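You operate a simulated robot arm through the tools that you are given. There is no shell and no other tool. Be economical: measure what you need, move in short steps, check, and stop when the job is done.

You are at the controls of a simulated robot arm. One attempt, no reset.

Task
Take the orange foam block and put it on the cabinet desk top. Put the blank plate on the wiring bench shelf. Fetch the carton that says "terminals" from the heater bench top and set it on top of the brown carton of labels. Put the grey meter carton on top of the heater plate. Put the purple wiping pad on the wiring bench top away on the white side table top. Take the grey nut tray on the element bench top and put it away on the white slab top. Take the white filter pad and put it on the wash stand top. Put the yellow lot tag on the green plaque. Fetch the white drift block and set it in the grey reject bin. Fetch the yellow gland carton and set it on the wiring bench shelf. Take the blue jug on the cooling bench top and put it away on the low feed bench top. Put the orange seal bag on top of the brown large carton. Open the bin lid. Any order will do. Set down upright: orange foam block, carton, white filter pad, yellow gland carton, blue jug.

Only the result counts: the job must be done as asked and must still hold three seconds after the hand-in. Knocking over, shifting, dropping, spilling or breaking anything else fails it. A push-on lid holds only when it is set on centred and level and pressed home; a screw cap is set on level and turned clockwise until tight.

Robot
A 5-joint arm with a fingered hand on a trunk, on a base that drives. Base frame: it is fixed to the floor where the robot stands at the start and does not move with it; the origin is under the middle of the robot, x ahead of it, y to its left, z up; the surface under the hand at the start is at about z = 0.85. Readings come in m, degrees, newtons and seconds.
With the tool pointing down near the work surface it reaches from about 0.22 to 0.56 m from the robot's upright axis, wherever it stands. Its first joint turns from -115.0 to 115.0 degrees. Places, roughly: bin lid [0.7, 0.1, 0.9]; blank plate [0.5, -0.25, 0.75]; blue jug [0, 2.75, 1]; blue terminal carton, green clip carton [0.75, -1, 1]; cabinet desk top (146x22 cm) [1.52, -4.46, 0.84]; carton of labels [1, -1, 1]; green plaque [7.75, -3.25, 0.75]; grey meter carton [0.5, -1.25, 1]; grey nut tray [-1.25, -2.75, 0.75]; grey reject bin inside (14x17 cm) [-2.28, 2.04, 0.86]; heater plate [0.75, -0.25, 0.75]; large carton [0, 3.5, 1]; low feed bench top [4.1, -4.2, 0.7]; orange foam block [0.5, 0.25, 1]; orange seal bag [0, 3.75, 0.75]; purple wiping pad [0.25, -1.5, 0.75]; wash stand top [-1.7, -1.5, 0.8]; white drift block [0, 2.25, 0.75]; white filter pad [1.25, -4.5, 1]; white side table top [5.5, 1.4, 0.7]; white slab top (22x104 cm) [2.78, -0.8, 0.3]; wiring bench shelf [0.5, -1.9, 0.2]; yellow gland carton [0.25, 2.5, 1]; yellow lot tag [3, -4, 0.75]. The tool tilts only in the upright plane through the base axis and itself; it spins freely about its own axis. Payload 2.9 kg.
Tool frame: the origin (TCP) lies between the finger pads and is the grasp point; the fingertips stand 0.022 m ahead of it; z points along the fingers, y is the line along which they close. Largest opening 0.124 m; the body of the gripper starts 0.06 m behind the TCP. The gripper is a hand of 3 fingers: y runs from the thumb to the fingers, the wrist lies at [0, 0, -0.218] in the tool frame.
Orientation is told as [roll, pitch, yaw] about the base's x, y, z axes, in that order, counted from this pose: with the fingers straight down and closing along the base's y, the tool's x points along the base's -x, its y along +y and its z along -z.

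Tools
- The arm moves only by the tool servo_tool. Its argument "increments" is a list of rows, each a list of 6 numbers: the turn, a rotation vector about the base's x, y, z in degrees, then the shift along the base's x, y, z in mm. In form: [[rx, ry, rz, tx, ty, tz], ...]. A call has 1 to 20 rows; each row shifts and turns the commanded pose from where the row before left it. Each row takes 0.2 s and may step no farther than 0.05 m and 8.6 degrees from the row before; otherwise, the whole call is refused. Where a pose cannot be reached the arm comes as near as it can. A force on the tool above 40 N (or 10 N above the force at the start of the call, whichever is more), or a blocked arm, ends the call early, and 0.2 s more pass. In this call time passes only in rows, and 0.2 s behind the last. It gives the time, the measured TCP pose, the force on the tool (base axes), the opening and the grip force at its end, in the units of the frame above (readings bear some noise), with the torque about the TCP (base axes, N m) and any sound that the robot's microphone picked up.
- Cameras (640 x 400 px; columns grow to the right, rows downward): "scene" is now at [0.0158, 0.1272, 1.7244]; the picture's right is [-0.21, -0.98, 0.00], its down [-0.73, 0.16, -0.66] and it looks along [0.65, -0.14, -0.75] (base axes); focal length 256 px, centre (320, 200). "wrist" rides on the gripper at [0.064, -0.037, -0.075] in the tool frame; the picture's right is [0.50, 0.87, 0.00], its down [-0.62, 0.36, -0.70] and it looks along [-0.61, 0.35, 0.71] (tool axes); focal length 230 px, centre (320, 200). There is no depth. A picture from a camera that has moved, and an enlarged one, comes with that camera's place and axes in the base frame and with its lens.
- get_image(camera): a new picture of that camera. The clock stands still meanwhile.
- slide_trunk(by): slides the trunk up (or, below 0, down) by that many m; the arm and the scene camera ride with it, the base frame stays. It gives what a move gives, with no picture.
- roll_base(legs): drives the robot by 1 to 6 legs, each [ahead, left, turn to the left] in m, m and degrees, along the robot's own axes; the way and the turn of a leg run together, so that a leg with both is an arc; at most 1.5 m and 180 degrees a leg. The arm and the cameras ride along, it lands a little off, and it stops where it bumps. It gives what a move gives.
- set_fingers(finger1, finger2, thumb_bend): sets how far each is bent, from 0 (flat) to 1 (curled in); at 0.3 the hand is open as for a grip, at 0.7 the pads meet at the TCP. One left out holds its place. A second passes; each finger stops where it meets its share of the squeeze, and holds until it gets a number again. It is the only way to open and close the hand. It gives what a move gives, with no picture; readings hold the bend of each and the force on the fingers (four entries, about 0 where the hand has none), thumb and palm.
- head_to(pan, tilt): turns the head with the scene camera to pan (to the left, within 155 degrees either way) and tilt (down, from -29 to 69), counted from straight ahead of the robot. It gives what a move gives.
- enlarge(camera, box): a new picture of the part [left, top, right, bottom] of that camera's present view, enlarged. The clock stands still meanwhile.
- finish_job(): hands the job in; it is judged then, once.

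Go step by step. Nothing tells you exact positions but the pictures and the camera data: compare them with the known pose of the tool, close in by small moves and look again before you grip or let go. The budget is 577 turns and 360 pictures, counting those below and the enlarged ones. Unless the task says otherwise, let go and move clear before handing in.

The tools are called after "Request:" by a JSON object that holds its "name" and its "arguments". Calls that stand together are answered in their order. servo_tool: Moves the arm, as the interface text tells. Its arguments: {"type":"object","properties":{"increments":{"type":"array","items":{"type":"array","items":{"type":"number"}}}},"required":["increments"]} The other tools are called the same way: slide_trunk (by) slides the trunk up or down; set_fingers (finger1, finger2, thumb_bend) moves the fingers one by one; roll_base (legs) drives the base; head_to (pan, tilt) turns the head that bears the scene camera; get_image (camera) takes a picture; enlarge (camera, box) takes an enlarged picture of a part of a camera's view; finish_job () hands the job in.

At the start:

```text
t: 0.0
position: [0.3824, 0.0346, 1.2901]
orientation: [0.1, 0.0, 0.0]
ft_force: [0.4, 0.4, 0.6]
ft_torque: [-0.02, 0.02, 0.04]
opening: 0.1239
grasp_force: 0.1
shape: jaw
bend: [0.3, 0.3, 0.3]
finger forces: [0.0, 0.0, 0.1, 0.0, 0.1, 0.0]
trunk travel left (down, up): [-0.825, 0.165]
robot x, y, heading: [-0.0028, 0.0023, -0.2]
head pan, tilt: [-12.3, 48.6]
```

scene: 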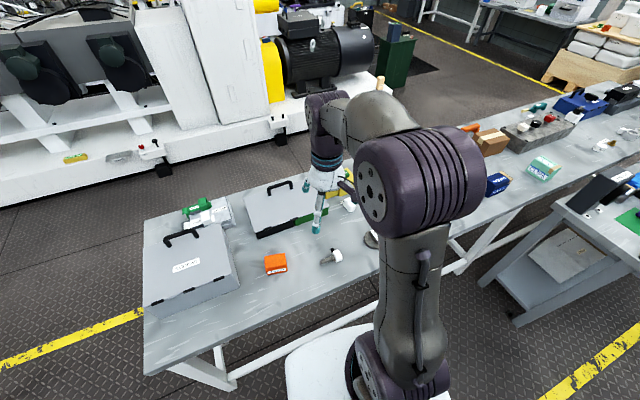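
wrist: 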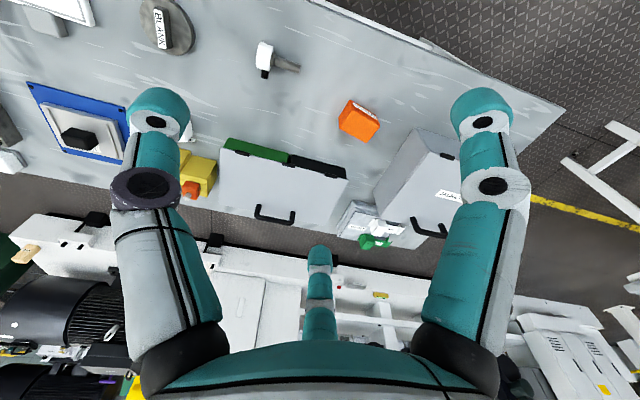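

I see the heater bench in front with the orange block, a bin or case with a handle, the blank plate and the heater plate. I'll look closer at these first.

Request:
{"name": "enlarge", "arguments": {"camera": "scene", "box": [130, 150, 450, 350]}}

Request:
{"name": "enlarge", "arguments": {"camera": "wrist", "box": [0, 0, 480, 300]}}

Request:
{"name": "enlarge", "arguments": {"camera": "scene", "box": [400, 60, 640, 210]}}

```text
2.00 times, centred on (290, 250) of scene
camera zoom: at [0.0158, 0.1272, 1.7244], right [-0.21, -0.98, 0.0], down [-0.73, 0.16, -0.66], along [0.65, -0.14, -0.75], focal length 512 px, centre (380, 100)
```

zoom: 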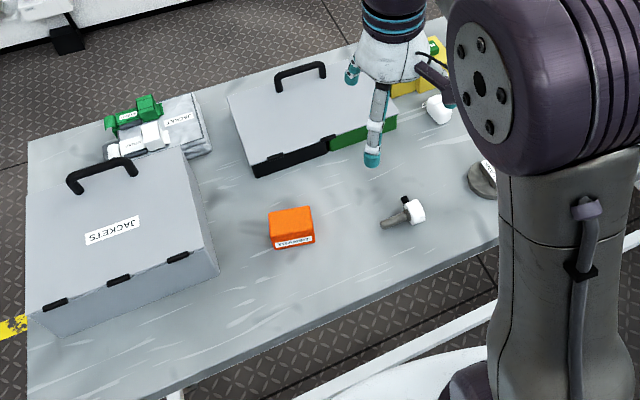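

```text
1.33 times, centred on (240, 150) of wrist
camera zoom: at [0.3188, -0.0007, 1.3653], right [-0.5, 0.87, 0.0], down [0.62, 0.36, 0.7], along [0.61, 0.35, -0.71], focal length 307 px, centre (427, 267)
```

zoom: 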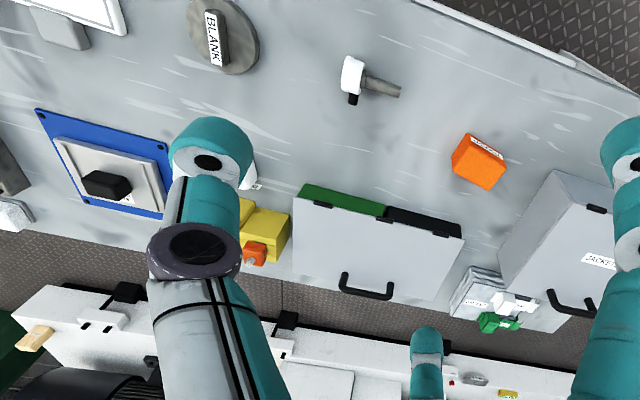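

```text
2.67 times, centred on (520, 135) of scene
camera zoom: at [0.0158, 0.1272, 1.7244], right [-0.21, -0.98, 0.0], down [-0.73, 0.16, -0.66], along [0.65, -0.14, -0.75], focal length 682 px, centre (-213, 373)
```

zoom: 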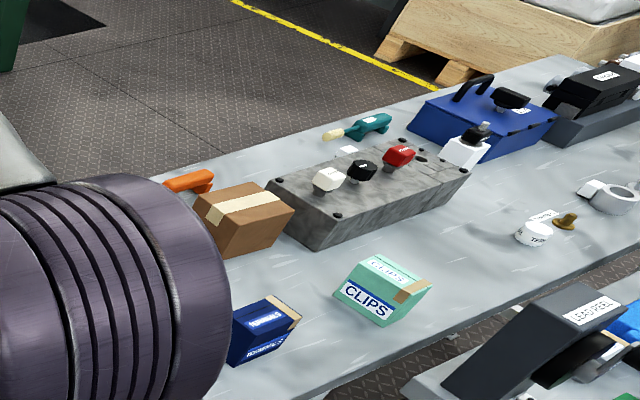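

The centre box is the bin (handle at the far side, hinges near me). Next I survey the room with the head.

Request:
{"name": "head_to", "arguments": {"pan": -60, "tilt": 30}}

Request:
{"name": "get_image", "arguments": {"camera": "scene"}}

Request:
{"name": "head_to", "arguments": {"pan": -130, "tilt": 25}}

Request:
{"name": "get_image", "arguments": {"camera": "scene"}}

Request:
{"name": "head_to", "arguments": {"pan": 60, "tilt": 25}}

Request:
{"name": "get_image", "arguments": {"camera": "scene"}}

Request:
{"name": "head_to", "arguments": {"pan": 130, "tilt": 25}}

Request:
{"name": "get_image", "arguments": {"camera": "scene"}}

```text
t: 1.2
position: [0.382, 0.036, 1.2909]
orientation: [0.0, 0.0, 0.1]
ft_force: [-0.9, -0.3, 0.2]
ft_torque: [0.04, 0.04, 0.0]
opening: 0.1237
grasp_force: 0.2
shape: jaw
bend: [0.3, 0.3, 0.3]
finger forces: [0.0, 0.0, 0.0, 0.1, 0.0, 0.0]
trunk travel left (down, up): [-0.825, 0.165]
robot x, y, heading: [0.002, -0.0015, 0.2]
head pan, tilt: [-60.0, 30.0]
```

```text
354 pictures are left
camera scene: at [-0.0154, 0.0656, 1.752], right [-0.87, -0.5, 0.0], down [-0.25, 0.43, -0.87], along [0.43, -0.75, -0.5], focal length 256 px, centre (320, 200)
```

scene: 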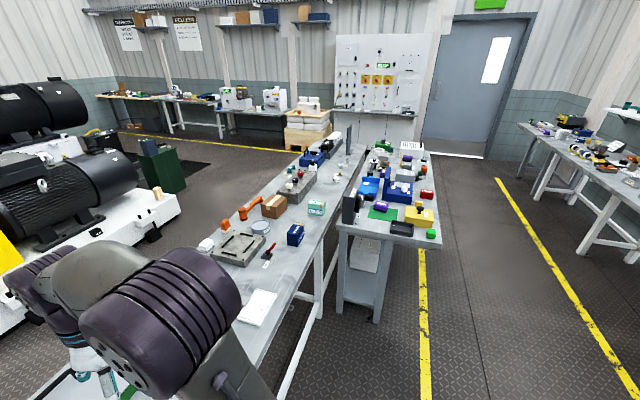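

```text
t: 2.6
position: [0.382, 0.0355, 1.2906]
orientation: [0.0, -0.1, 0.0]
ft_force: [-0.1, 0.8, -0.3]
ft_torque: [-0.01, 0.02, -0.01]
opening: 0.1241
grasp_force: 0.1
shape: jaw
bend: [0.3, 0.3, 0.3]
finger forces: [0.0, 0.0, 0.1, 0.0, 0.1, 0.1]
trunk travel left (down, up): [-0.825, 0.165]
robot x, y, heading: [-0.0015, 0.0032, -0.0]
head pan, tilt: [-130.0, 25.0]
```

```text
353 pictures are left
camera scene: at [-0.1198, 0.0732, 1.76], right [-0.77, 0.64, 0.0], down [0.27, 0.32, -0.91], along [-0.58, -0.69, -0.42], focal length 256 px, centre (320, 200)
```

scene: 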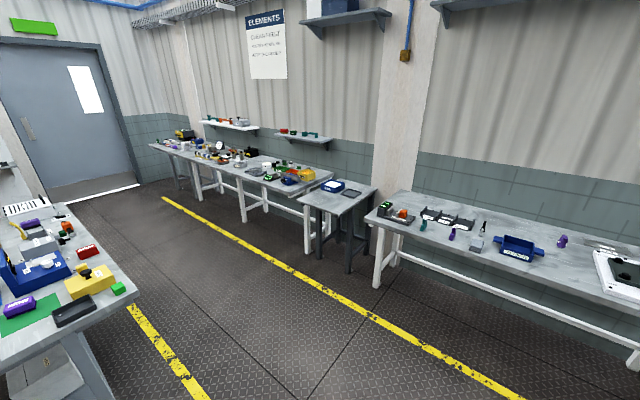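

```text
t: 5.4
position: [0.3818, 0.0346, 1.2903]
orientation: [-0.1, 0.0, 0.0]
ft_force: [0.2, 0.7, -0.4]
ft_torque: [-0.01, 0.0, 0.0]
opening: 0.1239
grasp_force: 0.1
shape: jaw
bend: [0.3, 0.3, 0.3]
finger forces: [0.0, 0.1, 0.0, 0.0, 0.0, 0.1]
trunk travel left (down, up): [-0.825, 0.165]
robot x, y, heading: [0.0006, -0.001, -0.1]
head pan, tilt: [60.0, 25.0]
```

```text
352 pictures are left
camera scene: at [-0.0146, 0.2237, 1.76], right [0.87, -0.5, 0.0], down [-0.21, -0.37, -0.91], along [0.45, 0.78, -0.42], focal length 256 px, centre (320, 200)
```

scene: 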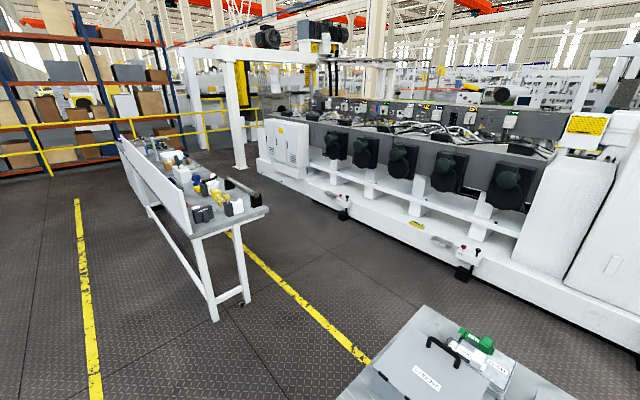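

```text
t: 6.8
position: [0.3825, 0.0346, 1.2895]
orientation: [0.0, -0.1, 0.0]
ft_force: [0.4, 0.1, -0.4]
ft_torque: [0.01, -0.03, 0.02]
opening: 0.124
grasp_force: 0.0
shape: jaw
bend: [0.3, 0.3, 0.3]
finger forces: [0.0, 0.0, 0.1, 0.1, 0.0, 0.0]
trunk travel left (down, up): [-0.825, 0.165]
robot x, y, heading: [-0.0001, -0.0001, -0.2]
head pan, tilt: [130.0, 25.0]
```

```text
351 pictures are left
camera scene: at [-0.1198, 0.2145, 1.76], right [0.77, 0.64, 0.0], down [0.27, -0.32, -0.91], along [-0.58, 0.69, -0.42], focal length 256 px, centre (320, 200)
```

scene: 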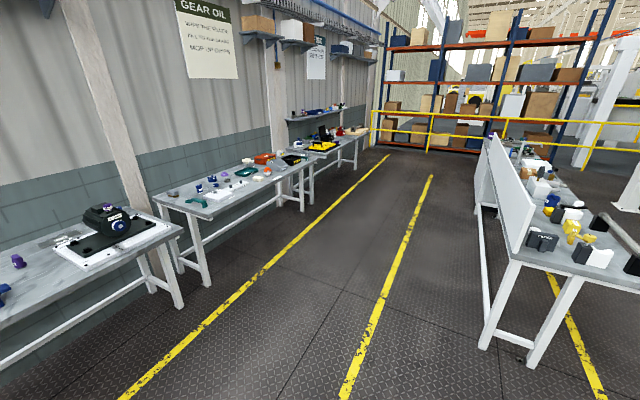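

The cooling bench stands ahead-left with a backboard on its -x side; the wiring bench is to my right. I zoom into each from here.

Request:
{"name": "enlarge", "arguments": {"camera": "scene", "box": [460, 100, 640, 300]}}

Request:
{"name": "head_to", "arguments": {"pan": 80, "tilt": 25}}

Request:
{"name": "enlarge", "arguments": {"camera": "scene", "box": [220, 100, 480, 300]}}

Request:
{"name": "head_to", "arguments": {"pan": -60, "tilt": 40}}

Request:
{"name": "enlarge", "arguments": {"camera": "scene", "box": [180, 60, 460, 240]}}

Request:
{"name": "enlarge", "arguments": {"camera": "scene", "box": [120, 120, 440, 320]}}

```text
2.00 times, centred on (550, 200) of scene
camera zoom: at [-0.1198, 0.2145, 1.76], right [0.77, 0.64, 0.0], down [0.27, -0.32, -0.91], along [-0.58, 0.69, -0.42], focal length 512 px, centre (-140, 200)
```

zoom: 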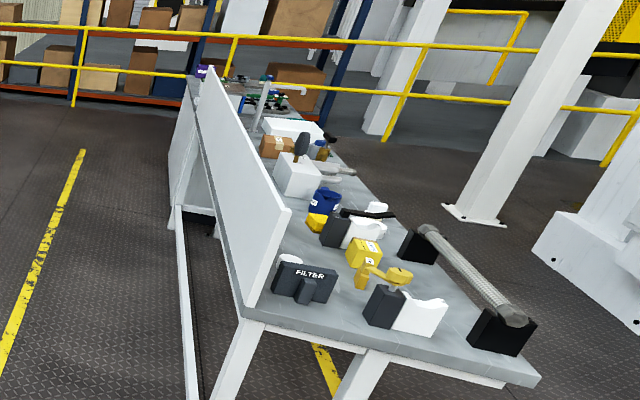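

```text
t: 8.0
position: [0.3827, 0.0357, 1.2893]
orientation: [0.0, 0.0, -0.1]
ft_force: [1.1, 0.4, -0.3]
ft_torque: [0.03, 0.03, 0.0]
opening: 0.1238
grasp_force: 0.1
shape: jaw
bend: [0.3, 0.3, 0.3]
finger forces: [0.0, 0.1, 0.0, 0.1, 0.1, 0.1]
trunk travel left (down, up): [-0.825, 0.165]
robot x, y, heading: [0.0016, 0.0003, 0.0]
head pan, tilt: [80.0, 25.0]
```

```text
2.00 times, centred on (350, 200) of scene
camera zoom: at [-0.0448, 0.2347, 1.76], right [0.98, -0.17, 0.0], down [-0.07, -0.42, -0.91], along [0.16, 0.89, -0.42], focal length 512 px, centre (260, 200)
```

zoom: 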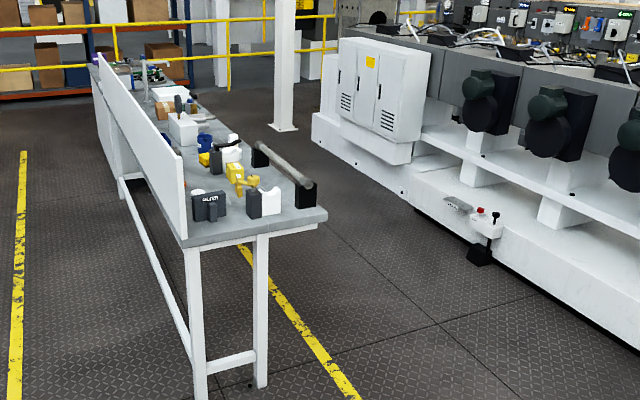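

```text
t: 10.2
position: [0.3816, 0.035, 1.29]
orientation: [0.0, 0.0, -0.1]
ft_force: [0.2, 0.6, 0.6]
ft_torque: [0.02, 0.01, 0.01]
opening: 0.124
grasp_force: 0.1
shape: jaw
bend: [0.3, 0.3, 0.3]
finger forces: [0.0, 0.0, 0.1, 0.0, 0.0, 0.0]
trunk travel left (down, up): [-0.825, 0.165]
robot x, y, heading: [-0.0005, -0.0003, 0.1]
head pan, tilt: [-60.0, 40.0]
```

```text
2.22 times, centred on (320, 150) of scene
camera zoom: at [-0.0181, 0.0703, 1.7367], right [-0.87, -0.5, 0.0], down [-0.32, 0.56, -0.77], along [0.38, -0.66, -0.64], focal length 569 px, centre (320, 311)
```

zoom: 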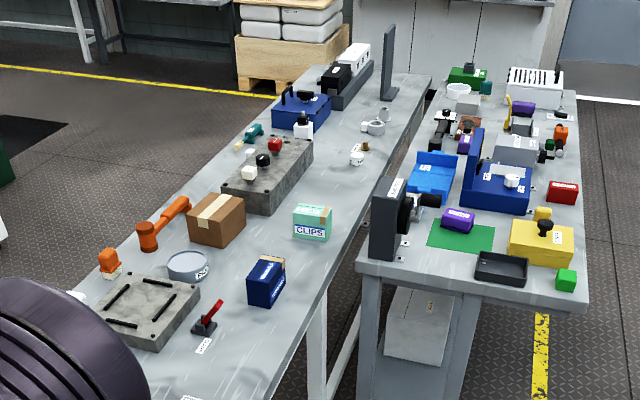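

```text
2.00 times, centred on (280, 220) of scene
camera zoom: at [-0.0181, 0.0703, 1.7367], right [-0.87, -0.5, 0.0], down [-0.32, 0.56, -0.77], along [0.38, -0.66, -0.64], focal length 512 px, centre (400, 160)
```

zoom: 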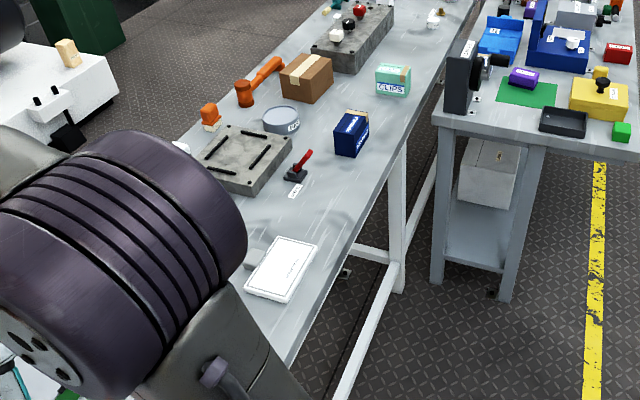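

Next I look closely at the bin lid and its hinge side.

Request:
{"name": "head_to", "arguments": {"pan": 0, "tilt": 45}}

Request:
{"name": "get_image", "arguments": {"camera": "scene"}}

Request:
{"name": "enlarge", "arguments": {"camera": "scene", "box": [260, 160, 420, 260]}}

Request:
{"name": "enlarge", "arguments": {"camera": "wrist", "box": [180, 80, 440, 260]}}

```text
t: 11.5
position: [0.3824, 0.0355, 1.2895]
orientation: [0.0, -0.1, 0.0]
ft_force: [0.5, 0.5, -0.2]
ft_torque: [-0.03, -0.03, 0.02]
opening: 0.1242
grasp_force: 0.1
shape: jaw
bend: [0.3, 0.3, 0.3]
finger forces: [0.0, 0.0, 0.0, 0.0, 0.0, 0.0]
trunk travel left (down, up): [-0.825, 0.165]
robot x, y, heading: [-0.002, -0.0031, 0.1]
head pan, tilt: [0.0, 45.0]
```

```text
346 pictures are left
camera scene: at [0.0207, 0.1438, 1.7294], right [0.0, -1.0, 0.0], down [-0.71, 0.0, -0.71], along [0.71, 0.0, -0.71], focal length 256 px, centre (320, 200)
```

scene: 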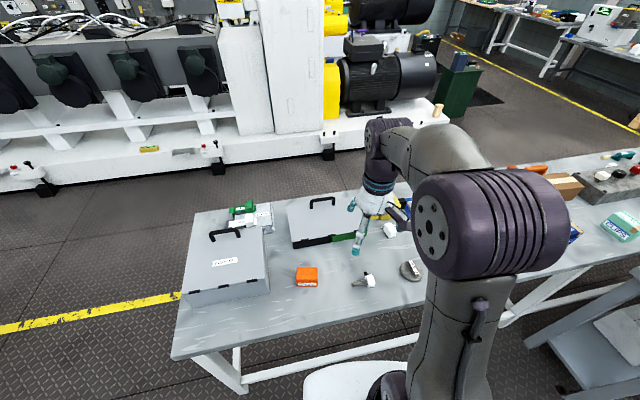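

```text
4.00 times, centred on (340, 210) of scene
camera zoom: at [0.0207, 0.1438, 1.7294], right [0.0, -1.0, 0.0], down [-0.71, 0.0, -0.71], along [0.71, 0.0, -0.71], focal length 1023 px, centre (240, 160)
```

zoom: 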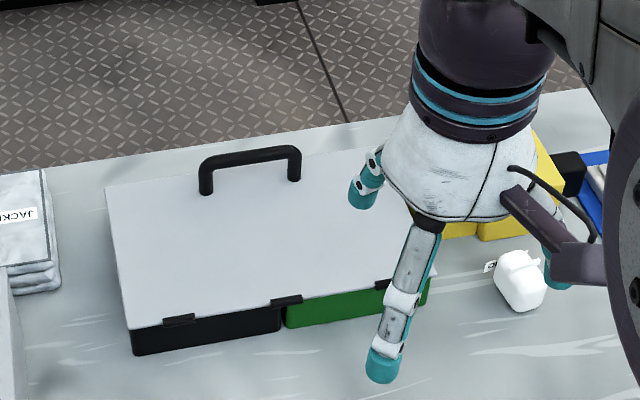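

```text
2.22 times, centred on (310, 170) of wrist
camera zoom: at [0.3188, -0.0007, 1.3653], right [-0.5, 0.87, 0.0], down [0.62, 0.36, 0.7], along [0.61, 0.35, -0.71], focal length 511 px, centre (342, 267)
```

zoom: 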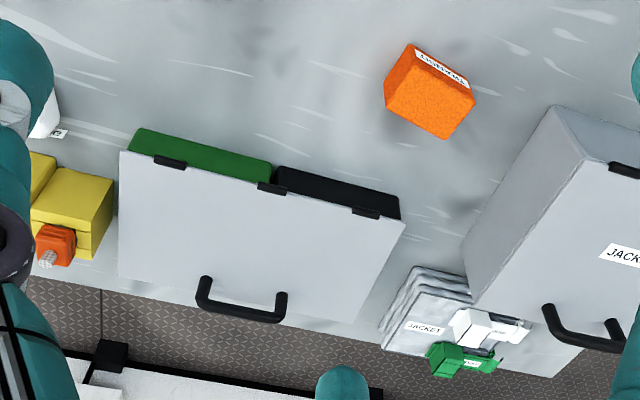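

The lid is hinged on the near side (three hinges) with a handle near the far edge, at about (0.80, 0.13). I need to know how far under the bench my base can go, so I look down.

Request:
{"name": "head_to", "arguments": {"pan": 15, "tilt": 69}}

Request:
{"name": "get_image", "arguments": {"camera": "scene"}}

Request:
{"name": "head_to", "arguments": {"pan": 150, "tilt": 69}}

Request:
{"name": "get_image", "arguments": {"camera": "scene"}}

```text
t: 12.4
position: [0.3833, 0.0358, 1.2894]
orientation: [0.0, 0.0, 0.0]
ft_force: [-0.8, -0.1, 0.1]
ft_torque: [-0.02, -0.01, -0.01]
opening: 0.1239
grasp_force: 0.1
shape: jaw
bend: [0.3, 0.3, 0.3]
finger forces: [0.0, 0.1, 0.1, 0.1, 0.0, 0.0]
trunk travel left (down, up): [-0.825, 0.165]
robot x, y, heading: [0.0045, -0.0023, 0.0]
head pan, tilt: [15.0, 68.8]
```

```text
343 pictures are left
camera scene: at [-0.0066, 0.1583, 1.7006], right [0.26, -0.97, 0.0], down [-0.9, -0.24, -0.36], along [0.35, 0.09, -0.93], focal length 256 px, centre (320, 200)
```

scene: 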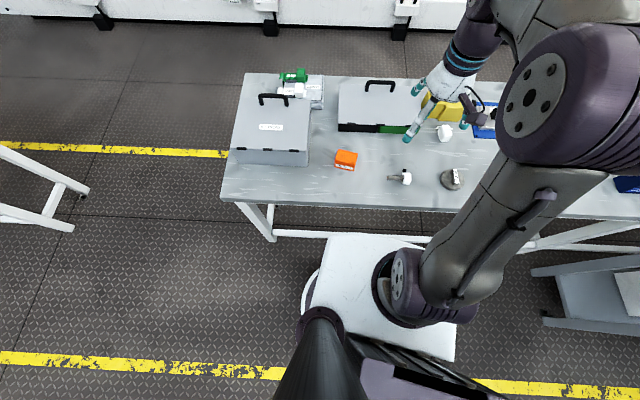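

```text
t: 14.6
position: [0.3829, 0.0353, 1.2897]
orientation: [0.0, -0.1, 0.0]
ft_force: [0.2, 0.2, -0.3]
ft_torque: [0.0, 0.02, 0.02]
opening: 0.1238
grasp_force: 0.1
shape: jaw
bend: [0.3, 0.3, 0.3]
finger forces: [0.0, 0.0, 0.0, 0.0, 0.0, 0.1]
trunk travel left (down, up): [-0.825, 0.165]
robot x, y, heading: [0.0, 0.0025, -0.1]
head pan, tilt: [150.0, 68.8]
```

```text
342 pictures are left
camera scene: at [-0.1091, 0.1719, 1.7005], right [0.5, 0.87, 0.0], down [0.81, -0.47, -0.36], along [-0.31, 0.18, -0.93], focal length 256 px, centre (320, 200)
```

scene: 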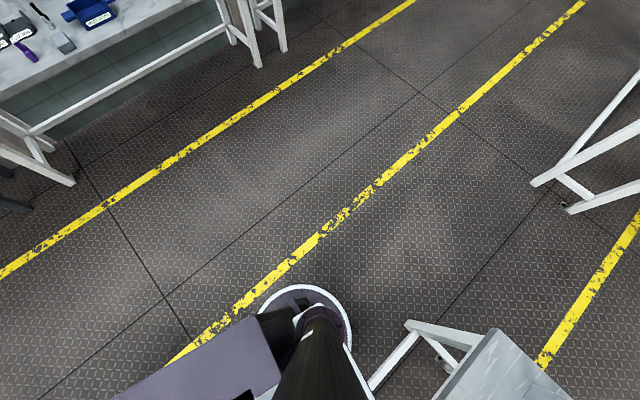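

The base is a round column foot and the arm carriage hangs high above it. I check how the hand's digits move by part-closing them.

Request:
{"name": "set_fingers", "arguments": {"finger1": 0.55, "finger2": 0.55, "thumb_bend": 0.55}}

Request:
{"name": "get_image", "arguments": {"camera": "wrist"}}

Request:
{"name": "set_fingers", "arguments": {"finger1": 0.3, "finger2": 0.7, "thumb_bend": 0.7}}

Request:
{"name": "get_image", "arguments": {"camera": "wrist"}}

```text
t: 15.6
position: [0.3815, 0.0342, 1.2903]
orientation: [0.0, 0.0, 0.0]
ft_force: [0.6, 0.7, 0.0]
ft_torque: [-0.02, -0.01, 0.0]
opening: 0.0364
grasp_force: 0.1
shape: fingers
bend: [0.55, 0.55, 0.55]
finger forces: [0.1, 0.0, 0.0, 0.0, 0.1, 0.0]
trunk travel left (down, up): [-0.825, 0.165]
robot x, y, heading: [0.0, -0.0002, 0.2]
head pan, tilt: [150.0, 68.8]
```

```text
341 pictures are left
camera wrist: at [0.3188, -0.0007, 1.3653], right [-0.5, 0.87, 0.0], down [0.62, 0.36, 0.7], along [0.61, 0.35, -0.71], focal length 230 px, centre (320, 200)
```

wrist: 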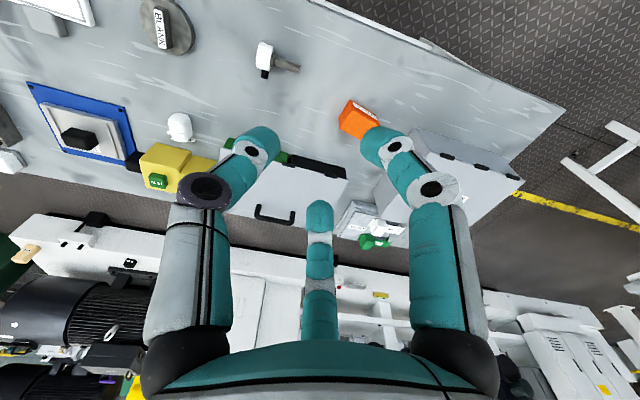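

```text
t: 16.6
position: [0.3824, 0.0359, 1.2912]
orientation: [-0.1, 0.0, 0.0]
ft_force: [-0.3, -0.5, 0.2]
ft_torque: [0.01, -0.01, -0.01]
opening: 0.0571
grasp_force: 0.1
shape: fingers
bend: [0.3, 0.69, 0.7]
finger forces: [0.0, 0.0, 0.1, 0.0, 0.1, 0.0]
trunk travel left (down, up): [-0.825, 0.165]
robot x, y, heading: [-0.0011, 0.0003, -0.1]
head pan, tilt: [150.0, 68.8]
```

```text
340 pictures are left
camera wrist: at [0.3188, -0.0007, 1.3653], right [-0.5, 0.87, 0.0], down [0.62, 0.36, 0.7], along [0.61, 0.35, -0.71], focal length 230 px, centre (320, 200)
```

wrist: 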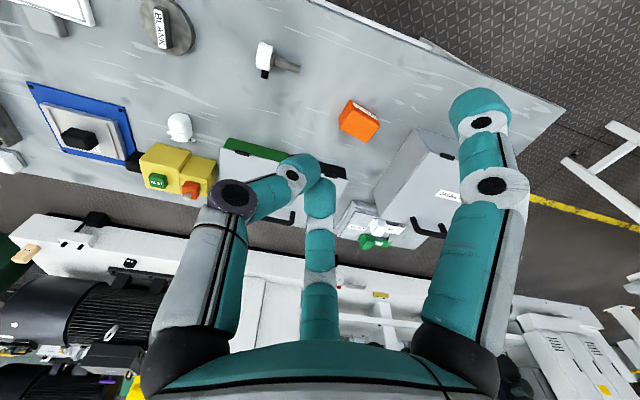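

Digits are set 120° apart and close to the centre. I drive 0.12 m closer to the bench so the lid handle comes in reach.

Request:
{"name": "roll_base", "arguments": {"legs": [[0.12, 0, 0]]}}

Request:
{"name": "set_fingers", "arguments": {"finger1": 0.5, "finger2": 0.5, "thumb_bend": 0.5}}

Request:
{"name": "head_to", "arguments": {"pan": 0, "tilt": 50}}

Request:
{"name": "get_image", "arguments": {"camera": "scene"}}

```text
t: 17.8
position: [0.5001, 0.0356, 1.2911]
orientation: [0.0, 0.0, 0.0]
ft_force: [-0.5, 0.1, -0.5]
ft_torque: [0.02, 0.01, 0.0]
opening: 0.0572
grasp_force: 0.0
shape: fingers
bend: [0.3, 0.69, 0.7]
finger forces: [0.0, 0.0, 0.0, 0.0, 0.1, 0.1]
trunk travel left (down, up): [-0.825, 0.165]
robot x, y, heading: [0.1202, 0.0003, -0.2]
head pan, tilt: [150.0, 68.8]
```

```text
t: 18.8
position: [0.5006, 0.0352, 1.2907]
orientation: [0.1, 0.1, -0.1]
ft_force: [-0.2, 0.4, -0.3]
ft_torque: [0.05, -0.01, 0.0]
opening: 0.0498
grasp_force: 0.0
shape: fingers
bend: [0.5, 0.5, 0.5]
finger forces: [0.0, 0.1, 0.0, 0.0, 0.0, 0.1]
trunk travel left (down, up): [-0.825, 0.165]
robot x, y, heading: [0.1161, -0.0012, 0.0]
head pan, tilt: [150.0, 68.8]
```

```text
t: 21.1
position: [0.5012, 0.0351, 1.2903]
orientation: [0.0, 0.0, 0.0]
ft_force: [-0.1, -0.1, 1.0]
ft_torque: [0.03, 0.0, 0.02]
opening: 0.0498
grasp_force: 0.1
shape: fingers
bend: [0.5, 0.5, 0.5]
finger forces: [0.1, 0.0, 0.0, 0.0, 0.0, 0.1]
trunk travel left (down, up): [-0.825, 0.165]
robot x, y, heading: [0.1213, -0.0026, -0.0]
head pan, tilt: [0.0, 50.0]
```

```text
339 pictures are left
camera scene: at [0.1358, 0.1439, 1.7225], right [0.0, -1.0, 0.0], down [-0.77, 0.0, -0.64], along [0.64, 0.0, -0.77], focal length 256 px, centre (320, 200)
```

scene: 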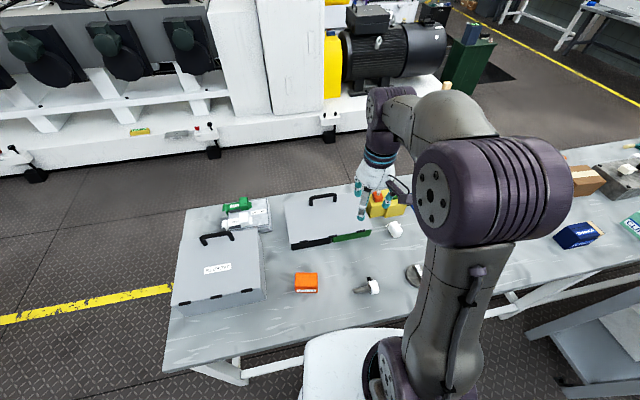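

The move worked without a bump. I measure the handle precisely from this new viewpoint.

Request:
{"name": "enlarge", "arguments": {"camera": "scene", "box": [270, 180, 390, 255]}}

```text
5.33 times, centred on (330, 218) of scene
camera zoom: at [0.1358, 0.1439, 1.7225], right [0.0, -1.0, 0.0], down [-0.77, 0.0, -0.64], along [0.64, 0.0, -0.77], focal length 1365 px, centre (267, 107)
```

zoom: 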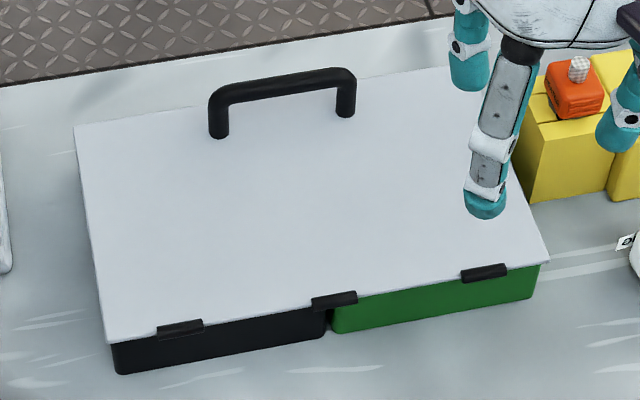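

Handle bar centre is about (0.784, 0.13, 0.973), running along the bench. I turn the hand so the fingers go on the far side of the bar, and approach tilted 30° outward.

Request:
{"name": "servo_tool", "arguments": {"increments": [[0, 0, -7.9, 0, 0, 0], [0, 0, -7.9, 0, 0, 0], [0, 0, -7.9, 0, 0, 0], [0, 0, -7.9, 0, 0, 0], [0, 0, -7.9, 0, 0, 0], [0, 0, -7.9, 0, 0, 0], [0, 0, -7.9, 0, 0, 0], [0, 0, -7.9, 0, 0, 0], [0, 0, -7.9, 0, 0, 0], [0, 0, -7.9, 0, 0, 0], [0.72, -3.68, 0, 27, 10.4, -25], [0.72, -3.68, 0, 27, 10.4, -25], [0.72, -3.68, 0, 27, 10.4, -25], [0.72, -3.68, 0, 27, 10.4, -25], [0.72, -3.68, 0, 27, 10.4, -25], [0.72, -3.68, 0, 27, 10.4, -25], [0.72, -3.68, 0, 27, 10.4, -25], [0.72, -3.68, 0, 27, 10.4, -25]]}}

Request:
{"name": "get_image", "arguments": {"camera": "wrist"}}

Request:
{"name": "enlarge", "arguments": {"camera": "scene", "box": [270, 160, 430, 260]}}

```text
t: 24.9
position: [0.7201, 0.1178, 1.0907]
orientation: [30.1, 0.6, -78.8]
ft_force: [-0.3, 0.1, 0.2]
ft_torque: [-0.03, 0.02, 0.01]
opening: 0.05
grasp_force: 0.2
shape: fingers
bend: [0.5, 0.5, 0.5]
finger forces: [0.1, 0.0, 0.0, 0.0, 0.0, 0.1]
trunk travel left (down, up): [-0.825, 0.165]
robot x, y, heading: [0.1181, -0.0009, 0.0]
head pan, tilt: [0.0, 50.0]
```

```text
337 pictures are left
camera wrist: at [0.64, 0.1674, 1.1373], right [0.64, 0.63, 0.44], down [0.08, -0.62, 0.78], along [0.77, -0.46, -0.45], focal length 230 px, centre (320, 200)
```

wrist: 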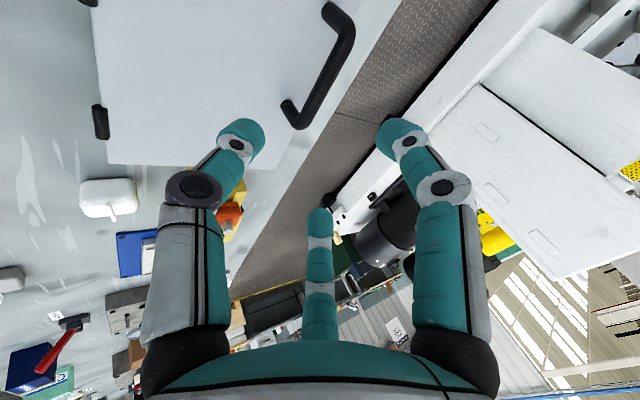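

```text
4.00 times, centred on (350, 210) of scene
camera zoom: at [0.1377, 0.1444, 1.7224], right [0.0, -1.0, 0.0], down [-0.77, 0.0, -0.64], along [0.64, 0.0, -0.77], focal length 1023 px, centre (200, 160)
```

zoom: 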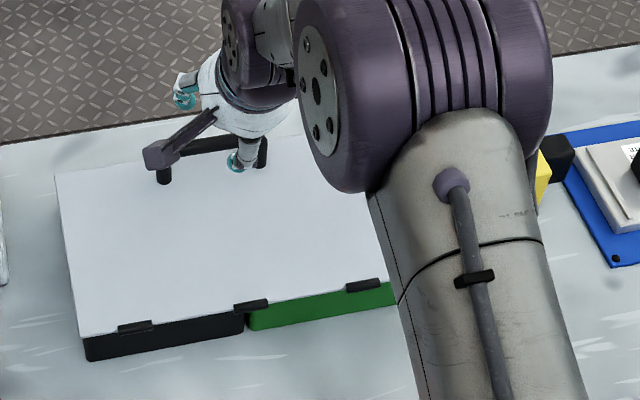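

The bar sits right ahead along the tool axis; I advance along it in small rows with a check midway.

Request:
{"name": "servo_tool", "arguments": {"increments": [[0, 0, 0, 13, 4, -24], [0, 0, 0, 12, 4, -25]]}}

Request:
{"name": "get_image", "arguments": {"camera": "wrist"}}

Request:
{"name": "enlarge", "arguments": {"camera": "scene", "box": [290, 170, 370, 220]}}

```text
t: 25.5
position: [0.7449, 0.1249, 1.041]
orientation: [30.0, 0.6, -78.7]
ft_force: [-0.6, 0.1, -0.4]
ft_torque: [-0.01, 0.01, 0.01]
opening: 0.0497
grasp_force: 0.1
shape: fingers
bend: [0.5, 0.5, 0.5]
finger forces: [0.0, 0.1, 0.0, 0.1, 0.1, 0.0]
trunk travel left (down, up): [-0.825, 0.165]
robot x, y, heading: [0.1212, -0.0006, 0.1]
head pan, tilt: [0.0, 50.0]
```

```text
335 pictures are left
camera wrist: at [0.6646, 0.1736, 1.0889], right [0.64, 0.63, 0.44], down [0.08, -0.62, 0.78], along [0.77, -0.46, -0.45], focal length 230 px, centre (320, 200)
```

wrist: 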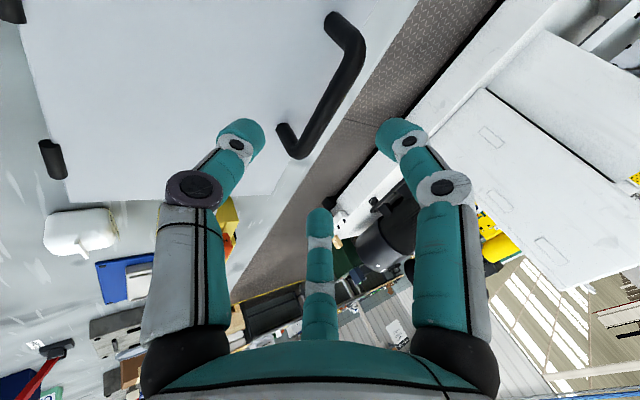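

```text
8.00 times, centred on (330, 195) of scene
camera zoom: at [0.137, 0.1441, 1.7225], right [0.0, -1.0, 0.0], down [-0.77, 0.0, -0.64], along [0.64, 0.0, -0.77], focal length 2047 px, centre (240, 240)
```

zoom: 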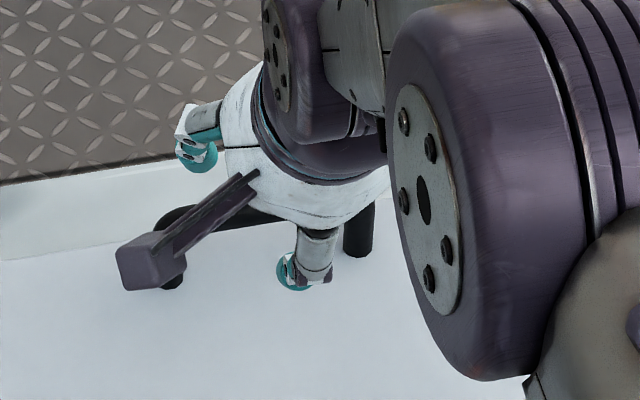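

The TCP projects at the picture centre, so the bar is ~0.09 m ahead and I need ~12 mm more to the left. I advance.

Request:
{"name": "servo_tool", "arguments": {"increments": [[0, 0, 0, -2.5, 12, 0], [0, 0, 0, 13, 2.6, -23], [0, 0, 0, 13, 2.6, -23]]}}

Request:
{"name": "get_image", "arguments": {"camera": "wrist"}}

```text
t: 26.3
position: [0.7702, 0.1293, 0.995]
orientation: [30.0, 0.6, -78.6]
ft_force: [0.1, -0.1, 0.4]
ft_torque: [0.01, 0.01, 0.01]
opening: 0.0498
grasp_force: 0.1
shape: fingers
bend: [0.5, 0.5, 0.5]
finger forces: [0.1, 0.1, 0.0, 0.1, 0.0, 0.0]
out of reach, approached as far as the arm can: row 1, 2
trunk travel left (down, up): [-0.825, 0.165]
robot x, y, heading: [0.1198, -0.0007, -0.2]
head pan, tilt: [0.0, 50.0]
```

```text
333 pictures are left
camera wrist: at [0.6902, 0.1787, 1.0418], right [0.64, 0.63, 0.44], down [0.08, -0.62, 0.78], along [0.77, -0.46, -0.45], focal length 230 px, centre (320, 200)
```

wrist: 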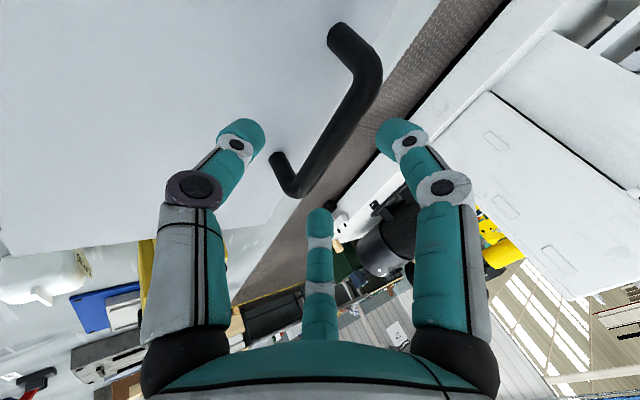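

The sideways shift needed a slight yaw too (5-joint arm). I add that and advance further.

Request:
{"name": "servo_tool", "arguments": {"increments": [[0, 0, 1.2, -2.5, 11, 0], [0, 0, 0, 10, 2, -17]]}}

Request:
{"name": "get_image", "arguments": {"camera": "wrist"}}

```text
t: 26.9
position: [0.7786, 0.1427, 0.9783]
orientation: [29.8, 0.6, -77.6]
ft_force: [0.3, -0.8, 0.3]
ft_torque: [0.01, -0.02, -0.01]
opening: 0.0499
grasp_force: 0.1
shape: fingers
bend: [0.5, 0.5, 0.5]
finger forces: [0.0, 0.0, 0.0, 0.1, 0.0, 0.1]
trunk travel left (down, up): [-0.825, 0.165]
robot x, y, heading: [0.1206, -0.0016, -0.1]
head pan, tilt: [0.0, 50.0]
```

```text
332 pictures are left
camera wrist: at [0.6967, 0.1909, 1.0247], right [0.63, 0.65, 0.44], down [0.1, -0.62, 0.78], along [0.77, -0.45, -0.45], focal length 230 px, centre (320, 200)
```

wrist: 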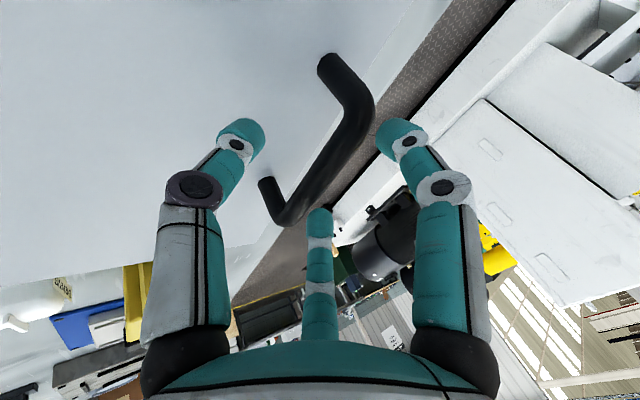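

The bar lies neatly between thumb and the two fingers. I advance 20 mm and close the fingers around it.

Request:
{"name": "servo_tool", "arguments": {"increments": [[0, 0, 0, 5, 1, -9], [0, 0, 0, 5, 1, -9]]}}

Request:
{"name": "set_fingers", "arguments": {"finger1": 0.64, "finger2": 0.64, "thumb_bend": 0.62}}

Request:
{"name": "get_image", "arguments": {"camera": "wrist"}}

```text
t: 27.5
position: [0.7791, 0.1439, 0.9686]
orientation: [30.8, 0.5, -77.3]
ft_force: [13.1, 6.9, 25.2]
ft_torque: [0.05, -0.89, 0.38]
opening: 0.0507
grasp_force: 14.7
shape: fingers
bend: [0.49, 0.48, 0.5]
finger forces: [11.4, 18.8, 0.1, 0.0, 0.0, 0.0]
out of reach, approached as far as the arm can: row 2
trunk travel left (down, up): [-0.825, 0.165]
robot x, y, heading: [0.1209, 0.0002, 0.0]
head pan, tilt: [0.0, 50.0]
```

```text
t: 28.4
position: [0.7821, 0.1437, 0.9704]
orientation: [31.5, 0.5, -77.4]
ft_force: [8.1, 4.3, 16.3]
ft_torque: [0.09, -0.52, 0.1]
opening: 0.0313
grasp_force: 8.9
shape: fingers
bend: [0.53, 0.52, 0.62]
finger forces: [7.8, 10.1, 0.0, 0.1, 0.0, 0.0]
trunk travel left (down, up): [-0.825, 0.165]
robot x, y, heading: [0.121, -0.0004, -0.3]
head pan, tilt: [0.0, 50.0]
stopped: the force on the tool passed its limit at 40 N (the readings are from after the stop); the commanded pose is now the measured one
```

```text
331 pictures are left
camera wrist: at [0.6999, 0.1916, 1.0156], right [0.61, 0.65, 0.46], down [0.08, -0.62, 0.78], along [0.79, -0.44, -0.43], focal length 230 px, centre (320, 200)
```

wrist: 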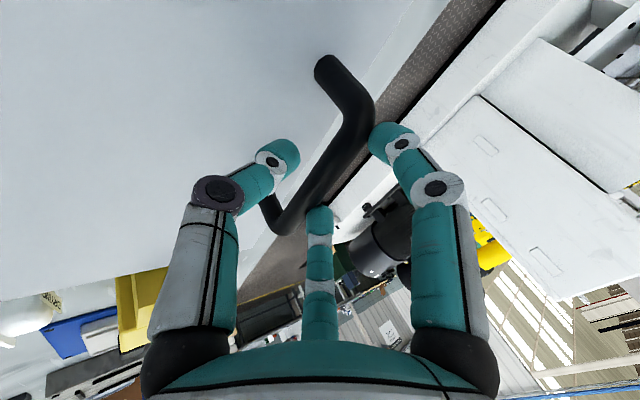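

The fingers landed on top of the bar, so it lies further out than assumed. I back off, reopen, shift 14 mm outward and retry.

Request:
{"name": "servo_tool", "arguments": {"increments": [[0, 0, 0, -12, -2.5, 22], [-0.2, 1.2, 0, 14, 3, 0]]}}

Request:
{"name": "set_fingers", "arguments": {"finger1": 0.5, "finger2": 0.5, "thumb_bend": 0.5}}

Request:
{"name": "get_image", "arguments": {"camera": "wrist"}}

```text
t: 29.1
position: [0.7838, 0.1435, 0.9888]
orientation: [29.4, 0.5, -77.5]
ft_force: [-0.2, 0.0, 0.4]
ft_torque: [0.01, 0.01, -0.01]
opening: 0.0173
grasp_force: 0.1
shape: fingers
bend: [0.62, 0.6, 0.62]
finger forces: [0.0, 0.0, 0.0, 0.0, 0.0, 0.0]
trunk travel left (down, up): [-0.825, 0.165]
robot x, y, heading: [0.1179, -0.0013, -0.2]
head pan, tilt: [0.0, 50.0]
```

```text
t: 30.1
position: [0.7821, 0.1447, 0.9887]
orientation: [29.7, 0.5, -77.5]
ft_force: [0.5, 1.1, 1.8]
ft_torque: [0.0, 0.02, 0.01]
opening: 0.0494
grasp_force: 0.0
shape: fingers
bend: [0.5, 0.5, 0.5]
finger forces: [0.1, 0.0, 0.0, 0.0, 0.1, 0.0]
trunk travel left (down, up): [-0.825, 0.165]
robot x, y, heading: [0.119, 0.0022, -0.0]
head pan, tilt: [0.0, 50.0]
```

```text
330 pictures are left
camera wrist: at [0.7015, 0.1916, 1.0369], right [0.63, 0.65, 0.43], down [0.1, -0.62, 0.78], along [0.77, -0.45, -0.45], focal length 230 px, centre (320, 200)
```

wrist: 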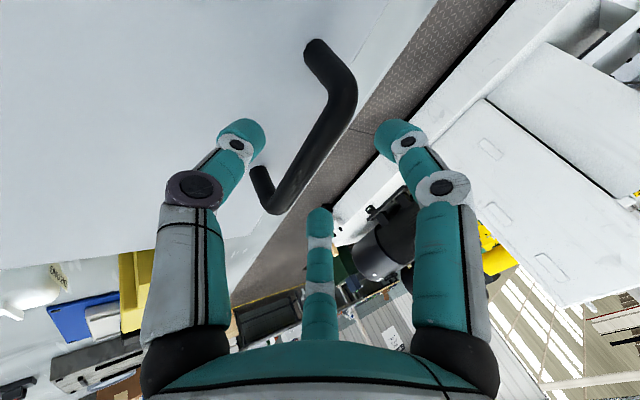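

The bar now lies well inside the gap, about 50 mm ahead. I advance along the axis.

Request:
{"name": "servo_tool", "arguments": {"increments": [[0, 0, 0, 8, 1.6, -14], [0, 0, 0, 8, 1.6, -14], [0, 0, 0, 6, 1.2, -10]]}}

Request:
{"name": "get_image", "arguments": {"camera": "wrist"}}

```text
t: 30.9
position: [0.7784, 0.1441, 0.9686]
orientation: [30.3, 0.5, -77.4]
ft_force: [14.1, 7.3, 23.3]
ft_torque: [0.06, -0.88, 0.4]
opening: 0.051
grasp_force: 14.7
shape: fingers
bend: [0.49, 0.47, 0.5]
finger forces: [10.5, 18.3, 0.0, 0.0, 0.0, 0.0]
out of reach, approached as far as the arm can: row 1, 2, 3
trunk travel left (down, up): [-0.825, 0.165]
robot x, y, heading: [0.1177, 0.0018, -0.1]
head pan, tilt: [0.0, 50.0]
```

```text
329 pictures are left
camera wrist: at [0.6967, 0.1917, 1.0154], right [0.62, 0.65, 0.44], down [0.09, -0.62, 0.78], along [0.78, -0.45, -0.44], focal length 230 px, centre (320, 200)
```

wrist: 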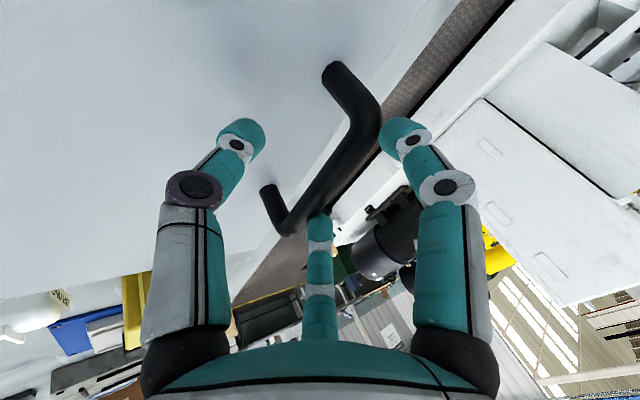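

The arm ran out of reach in x at this tilt. I back off and tilt out to 45° to gain reach.

Request:
{"name": "servo_tool", "arguments": {"increments": [[0, 0, 0, -8, -2, 22], [1.6, -7.3, 0, 8, 2, 10], [1.6, -7.3, 0, 10, 2, 0]]}}

Request:
{"name": "get_image", "arguments": {"camera": "wrist"}}

```text
t: 31.6
position: [0.7873, 0.1431, 0.9942]
orientation: [44.4, 0.6, -77.4]
ft_force: [-0.3, 0.1, 0.7]
ft_torque: [-0.04, -0.03, 0.01]
opening: 0.0498
grasp_force: 0.1
shape: fingers
bend: [0.5, 0.5, 0.5]
finger forces: [0.0, 0.0, 0.0, 0.0, 0.0, 0.0]
trunk travel left (down, up): [-0.825, 0.165]
robot x, y, heading: [0.1182, -0.001, -0.1]
head pan, tilt: [0.0, 50.0]
```

```text
328 pictures are left
camera wrist: at [0.6952, 0.1893, 1.0226], right [0.49, 0.62, 0.61], down [-0.09, -0.66, 0.74], along [0.86, -0.42, -0.27], focal length 230 px, centre (320, 200)
```

wrist: 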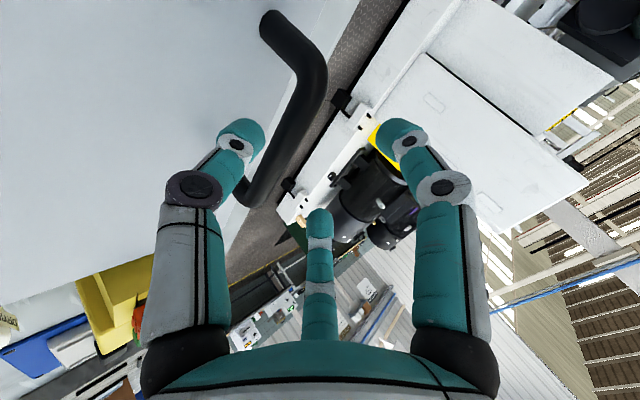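

With 45° tilt there is room. I line up with the bar (about (0.802, 0.145, 0.945)) and advance.

Request:
{"name": "servo_tool", "arguments": {"increments": [[0, 0, 0, -13, -3, -21], [0, 0, 0, 14, 3, -14]]}}

Request:
{"name": "get_image", "arguments": {"camera": "wrist"}}

```text
t: 32.2
position: [0.7878, 0.1443, 0.9592]
orientation: [44.5, 0.5, -77.3]
ft_force: [-0.6, -0.9, -0.8]
ft_torque: [0.02, -0.01, -0.02]
opening: 0.0501
grasp_force: 0.0
shape: fingers
bend: [0.5, 0.5, 0.5]
finger forces: [0.0, 0.1, 0.0, 0.0, 0.0, 0.1]
trunk travel left (down, up): [-0.825, 0.165]
robot x, y, heading: [0.1252, 0.0005, 0.0]
head pan, tilt: [0.0, 50.0]
```

```text
327 pictures are left
camera wrist: at [0.697, 0.1898, 0.9872], right [0.49, 0.62, 0.61], down [-0.09, -0.66, 0.74], along [0.86, -0.42, -0.27], focal length 230 px, centre (320, 200)
```

wrist: 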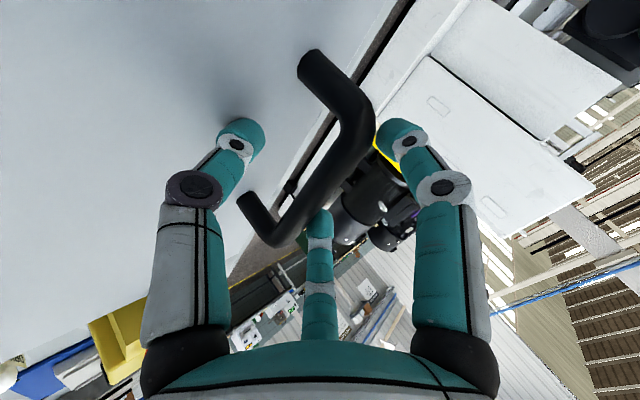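

Since fingers sit at ±60°, the clear gap centre lies a bit toward the thumb. I shift the tool ~8 mm out/up and then advance.

Request:
{"name": "servo_tool", "arguments": {"increments": [[0, 0, 0, 6, 1, 6], [0, 0, 0, 6, 1.5, -6], [0, 0, 0, 6, 1.5, -6]]}}

Request:
{"name": "get_image", "arguments": {"camera": "wrist"}}

```text
t: 33.0
position: [0.8041, 0.1477, 0.9556]
orientation: [44.7, 0.6, -77.4]
ft_force: [-0.2, -0.2, 0.6]
ft_torque: [0.01, 0.0, -0.02]
opening: 0.0495
grasp_force: 0.5
shape: fingers
bend: [0.5, 0.5, 0.5]
finger forces: [0.0, 0.1, 0.0, 0.1, 0.9, 0.1]
trunk travel left (down, up): [-0.825, 0.165]
robot x, y, heading: [0.1186, 0.0004, 0.1]
head pan, tilt: [0.0, 50.0]
```

```text
326 pictures are left
camera wrist: at [0.7142, 0.1934, 0.9835], right [0.49, 0.62, 0.61], down [-0.1, -0.66, 0.74], along [0.86, -0.43, -0.27], focal length 230 px, centre (320, 200)
```

wrist: 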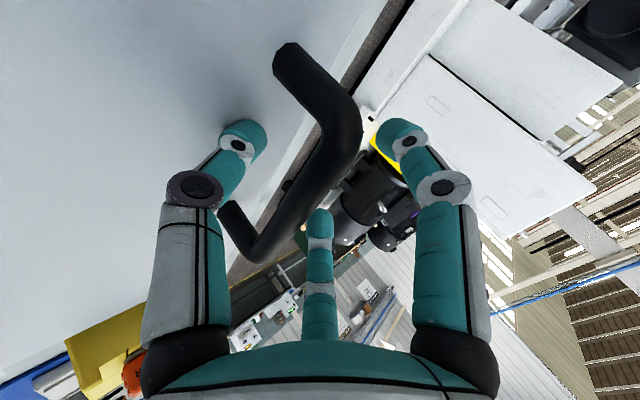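

Bar is caged, thumb just touching the lid. I close gently around the bar.

Request:
{"name": "set_fingers", "arguments": {"finger1": 0.62, "finger2": 0.62, "thumb_bend": 0.58}}

Request:
{"name": "get_image", "arguments": {"camera": "wrist"}}

```text
t: 34.0
position: [0.8048, 0.1477, 0.9543]
orientation: [44.5, 0.6, -77.3]
ft_force: [0.1, 0.1, 0.3]
ft_torque: [0.02, 0.01, 0.01]
opening: 0.0246
grasp_force: 0.1
shape: fingers
bend: [0.62, 0.62, 0.57]
finger forces: [0.0, 0.1, 0.0, 0.0, 0.0, 0.0]
trunk travel left (down, up): [-0.825, 0.165]
robot x, y, heading: [0.1189, 0.0021, 0.0]
head pan, tilt: [0.0, 50.0]
```

```text
325 pictures are left
camera wrist: at [0.7142, 0.1934, 0.9831], right [0.49, 0.62, 0.61], down [-0.09, -0.66, 0.74], along [0.86, -0.43, -0.27], focal length 230 px, centre (320, 200)
```

wrist: 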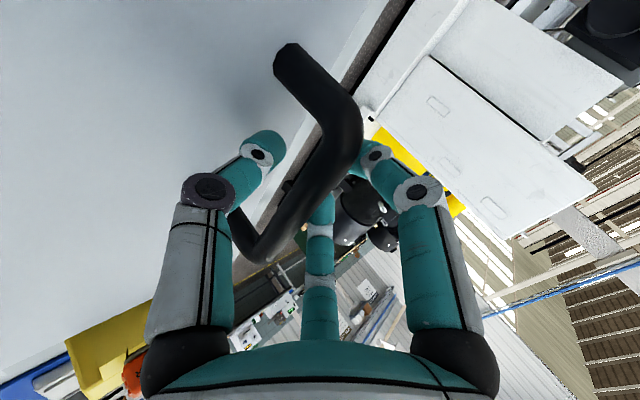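

The bar is caged with the fingers behind and beneath it. I lift along the hinge arc, 30° first.

Request:
{"name": "servo_tool", "arguments": {"increments": [[0, 0, 0, -5, -1, 14.3], [0, 0, 0, -5.8, -1.2, 14.3], [0, 0, 0, -7.8, -1.6, 13.2], [0, 0, 0, -7.9, -1.6, 13.2], [0, 0, 0, -9.8, -2, 11.5], [0, 0, 0, -9.8, -2, 11.5]]}}

Request:
{"name": "get_image", "arguments": {"camera": "scene"}}

Request:
{"name": "get_image", "arguments": {"camera": "wrist"}}

```text
t: 35.5
position: [0.7589, 0.139, 1.0345]
orientation: [44.6, 0.8, -77.2]
ft_force: [0.0, -0.7, 0.1]
ft_torque: [0.03, -0.04, 0.0]
opening: 0.0247
grasp_force: 0.1
shape: fingers
bend: [0.62, 0.62, 0.57]
finger forces: [0.0, 0.0, 0.1, 0.0, 0.0, 0.0]
trunk travel left (down, up): [-0.825, 0.165]
robot x, y, heading: [0.1208, 0.0016, -0.2]
head pan, tilt: [0.0, 50.0]
```

```text
324 pictures are left
camera scene: at [0.1354, 0.1438, 1.7225], right [0.0, -1.0, 0.0], down [-0.77, 0.0, -0.64], along [0.64, 0.0, -0.77], focal length 256 px, centre (320, 200)
```

scene: 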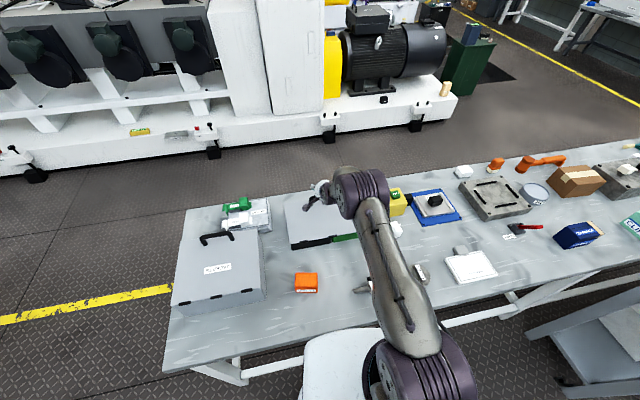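

```text
323 pictures are left
camera wrist: at [0.668, 0.1842, 1.0622], right [0.49, 0.62, 0.61], down [-0.09, -0.66, 0.74], along [0.87, -0.42, -0.27], focal length 230 px, centre (320, 200)
```

wrist: 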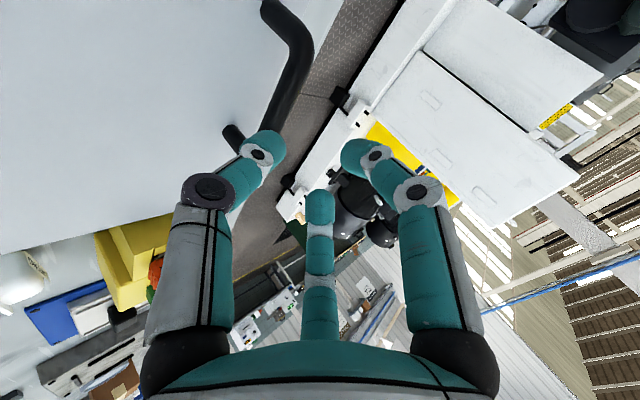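

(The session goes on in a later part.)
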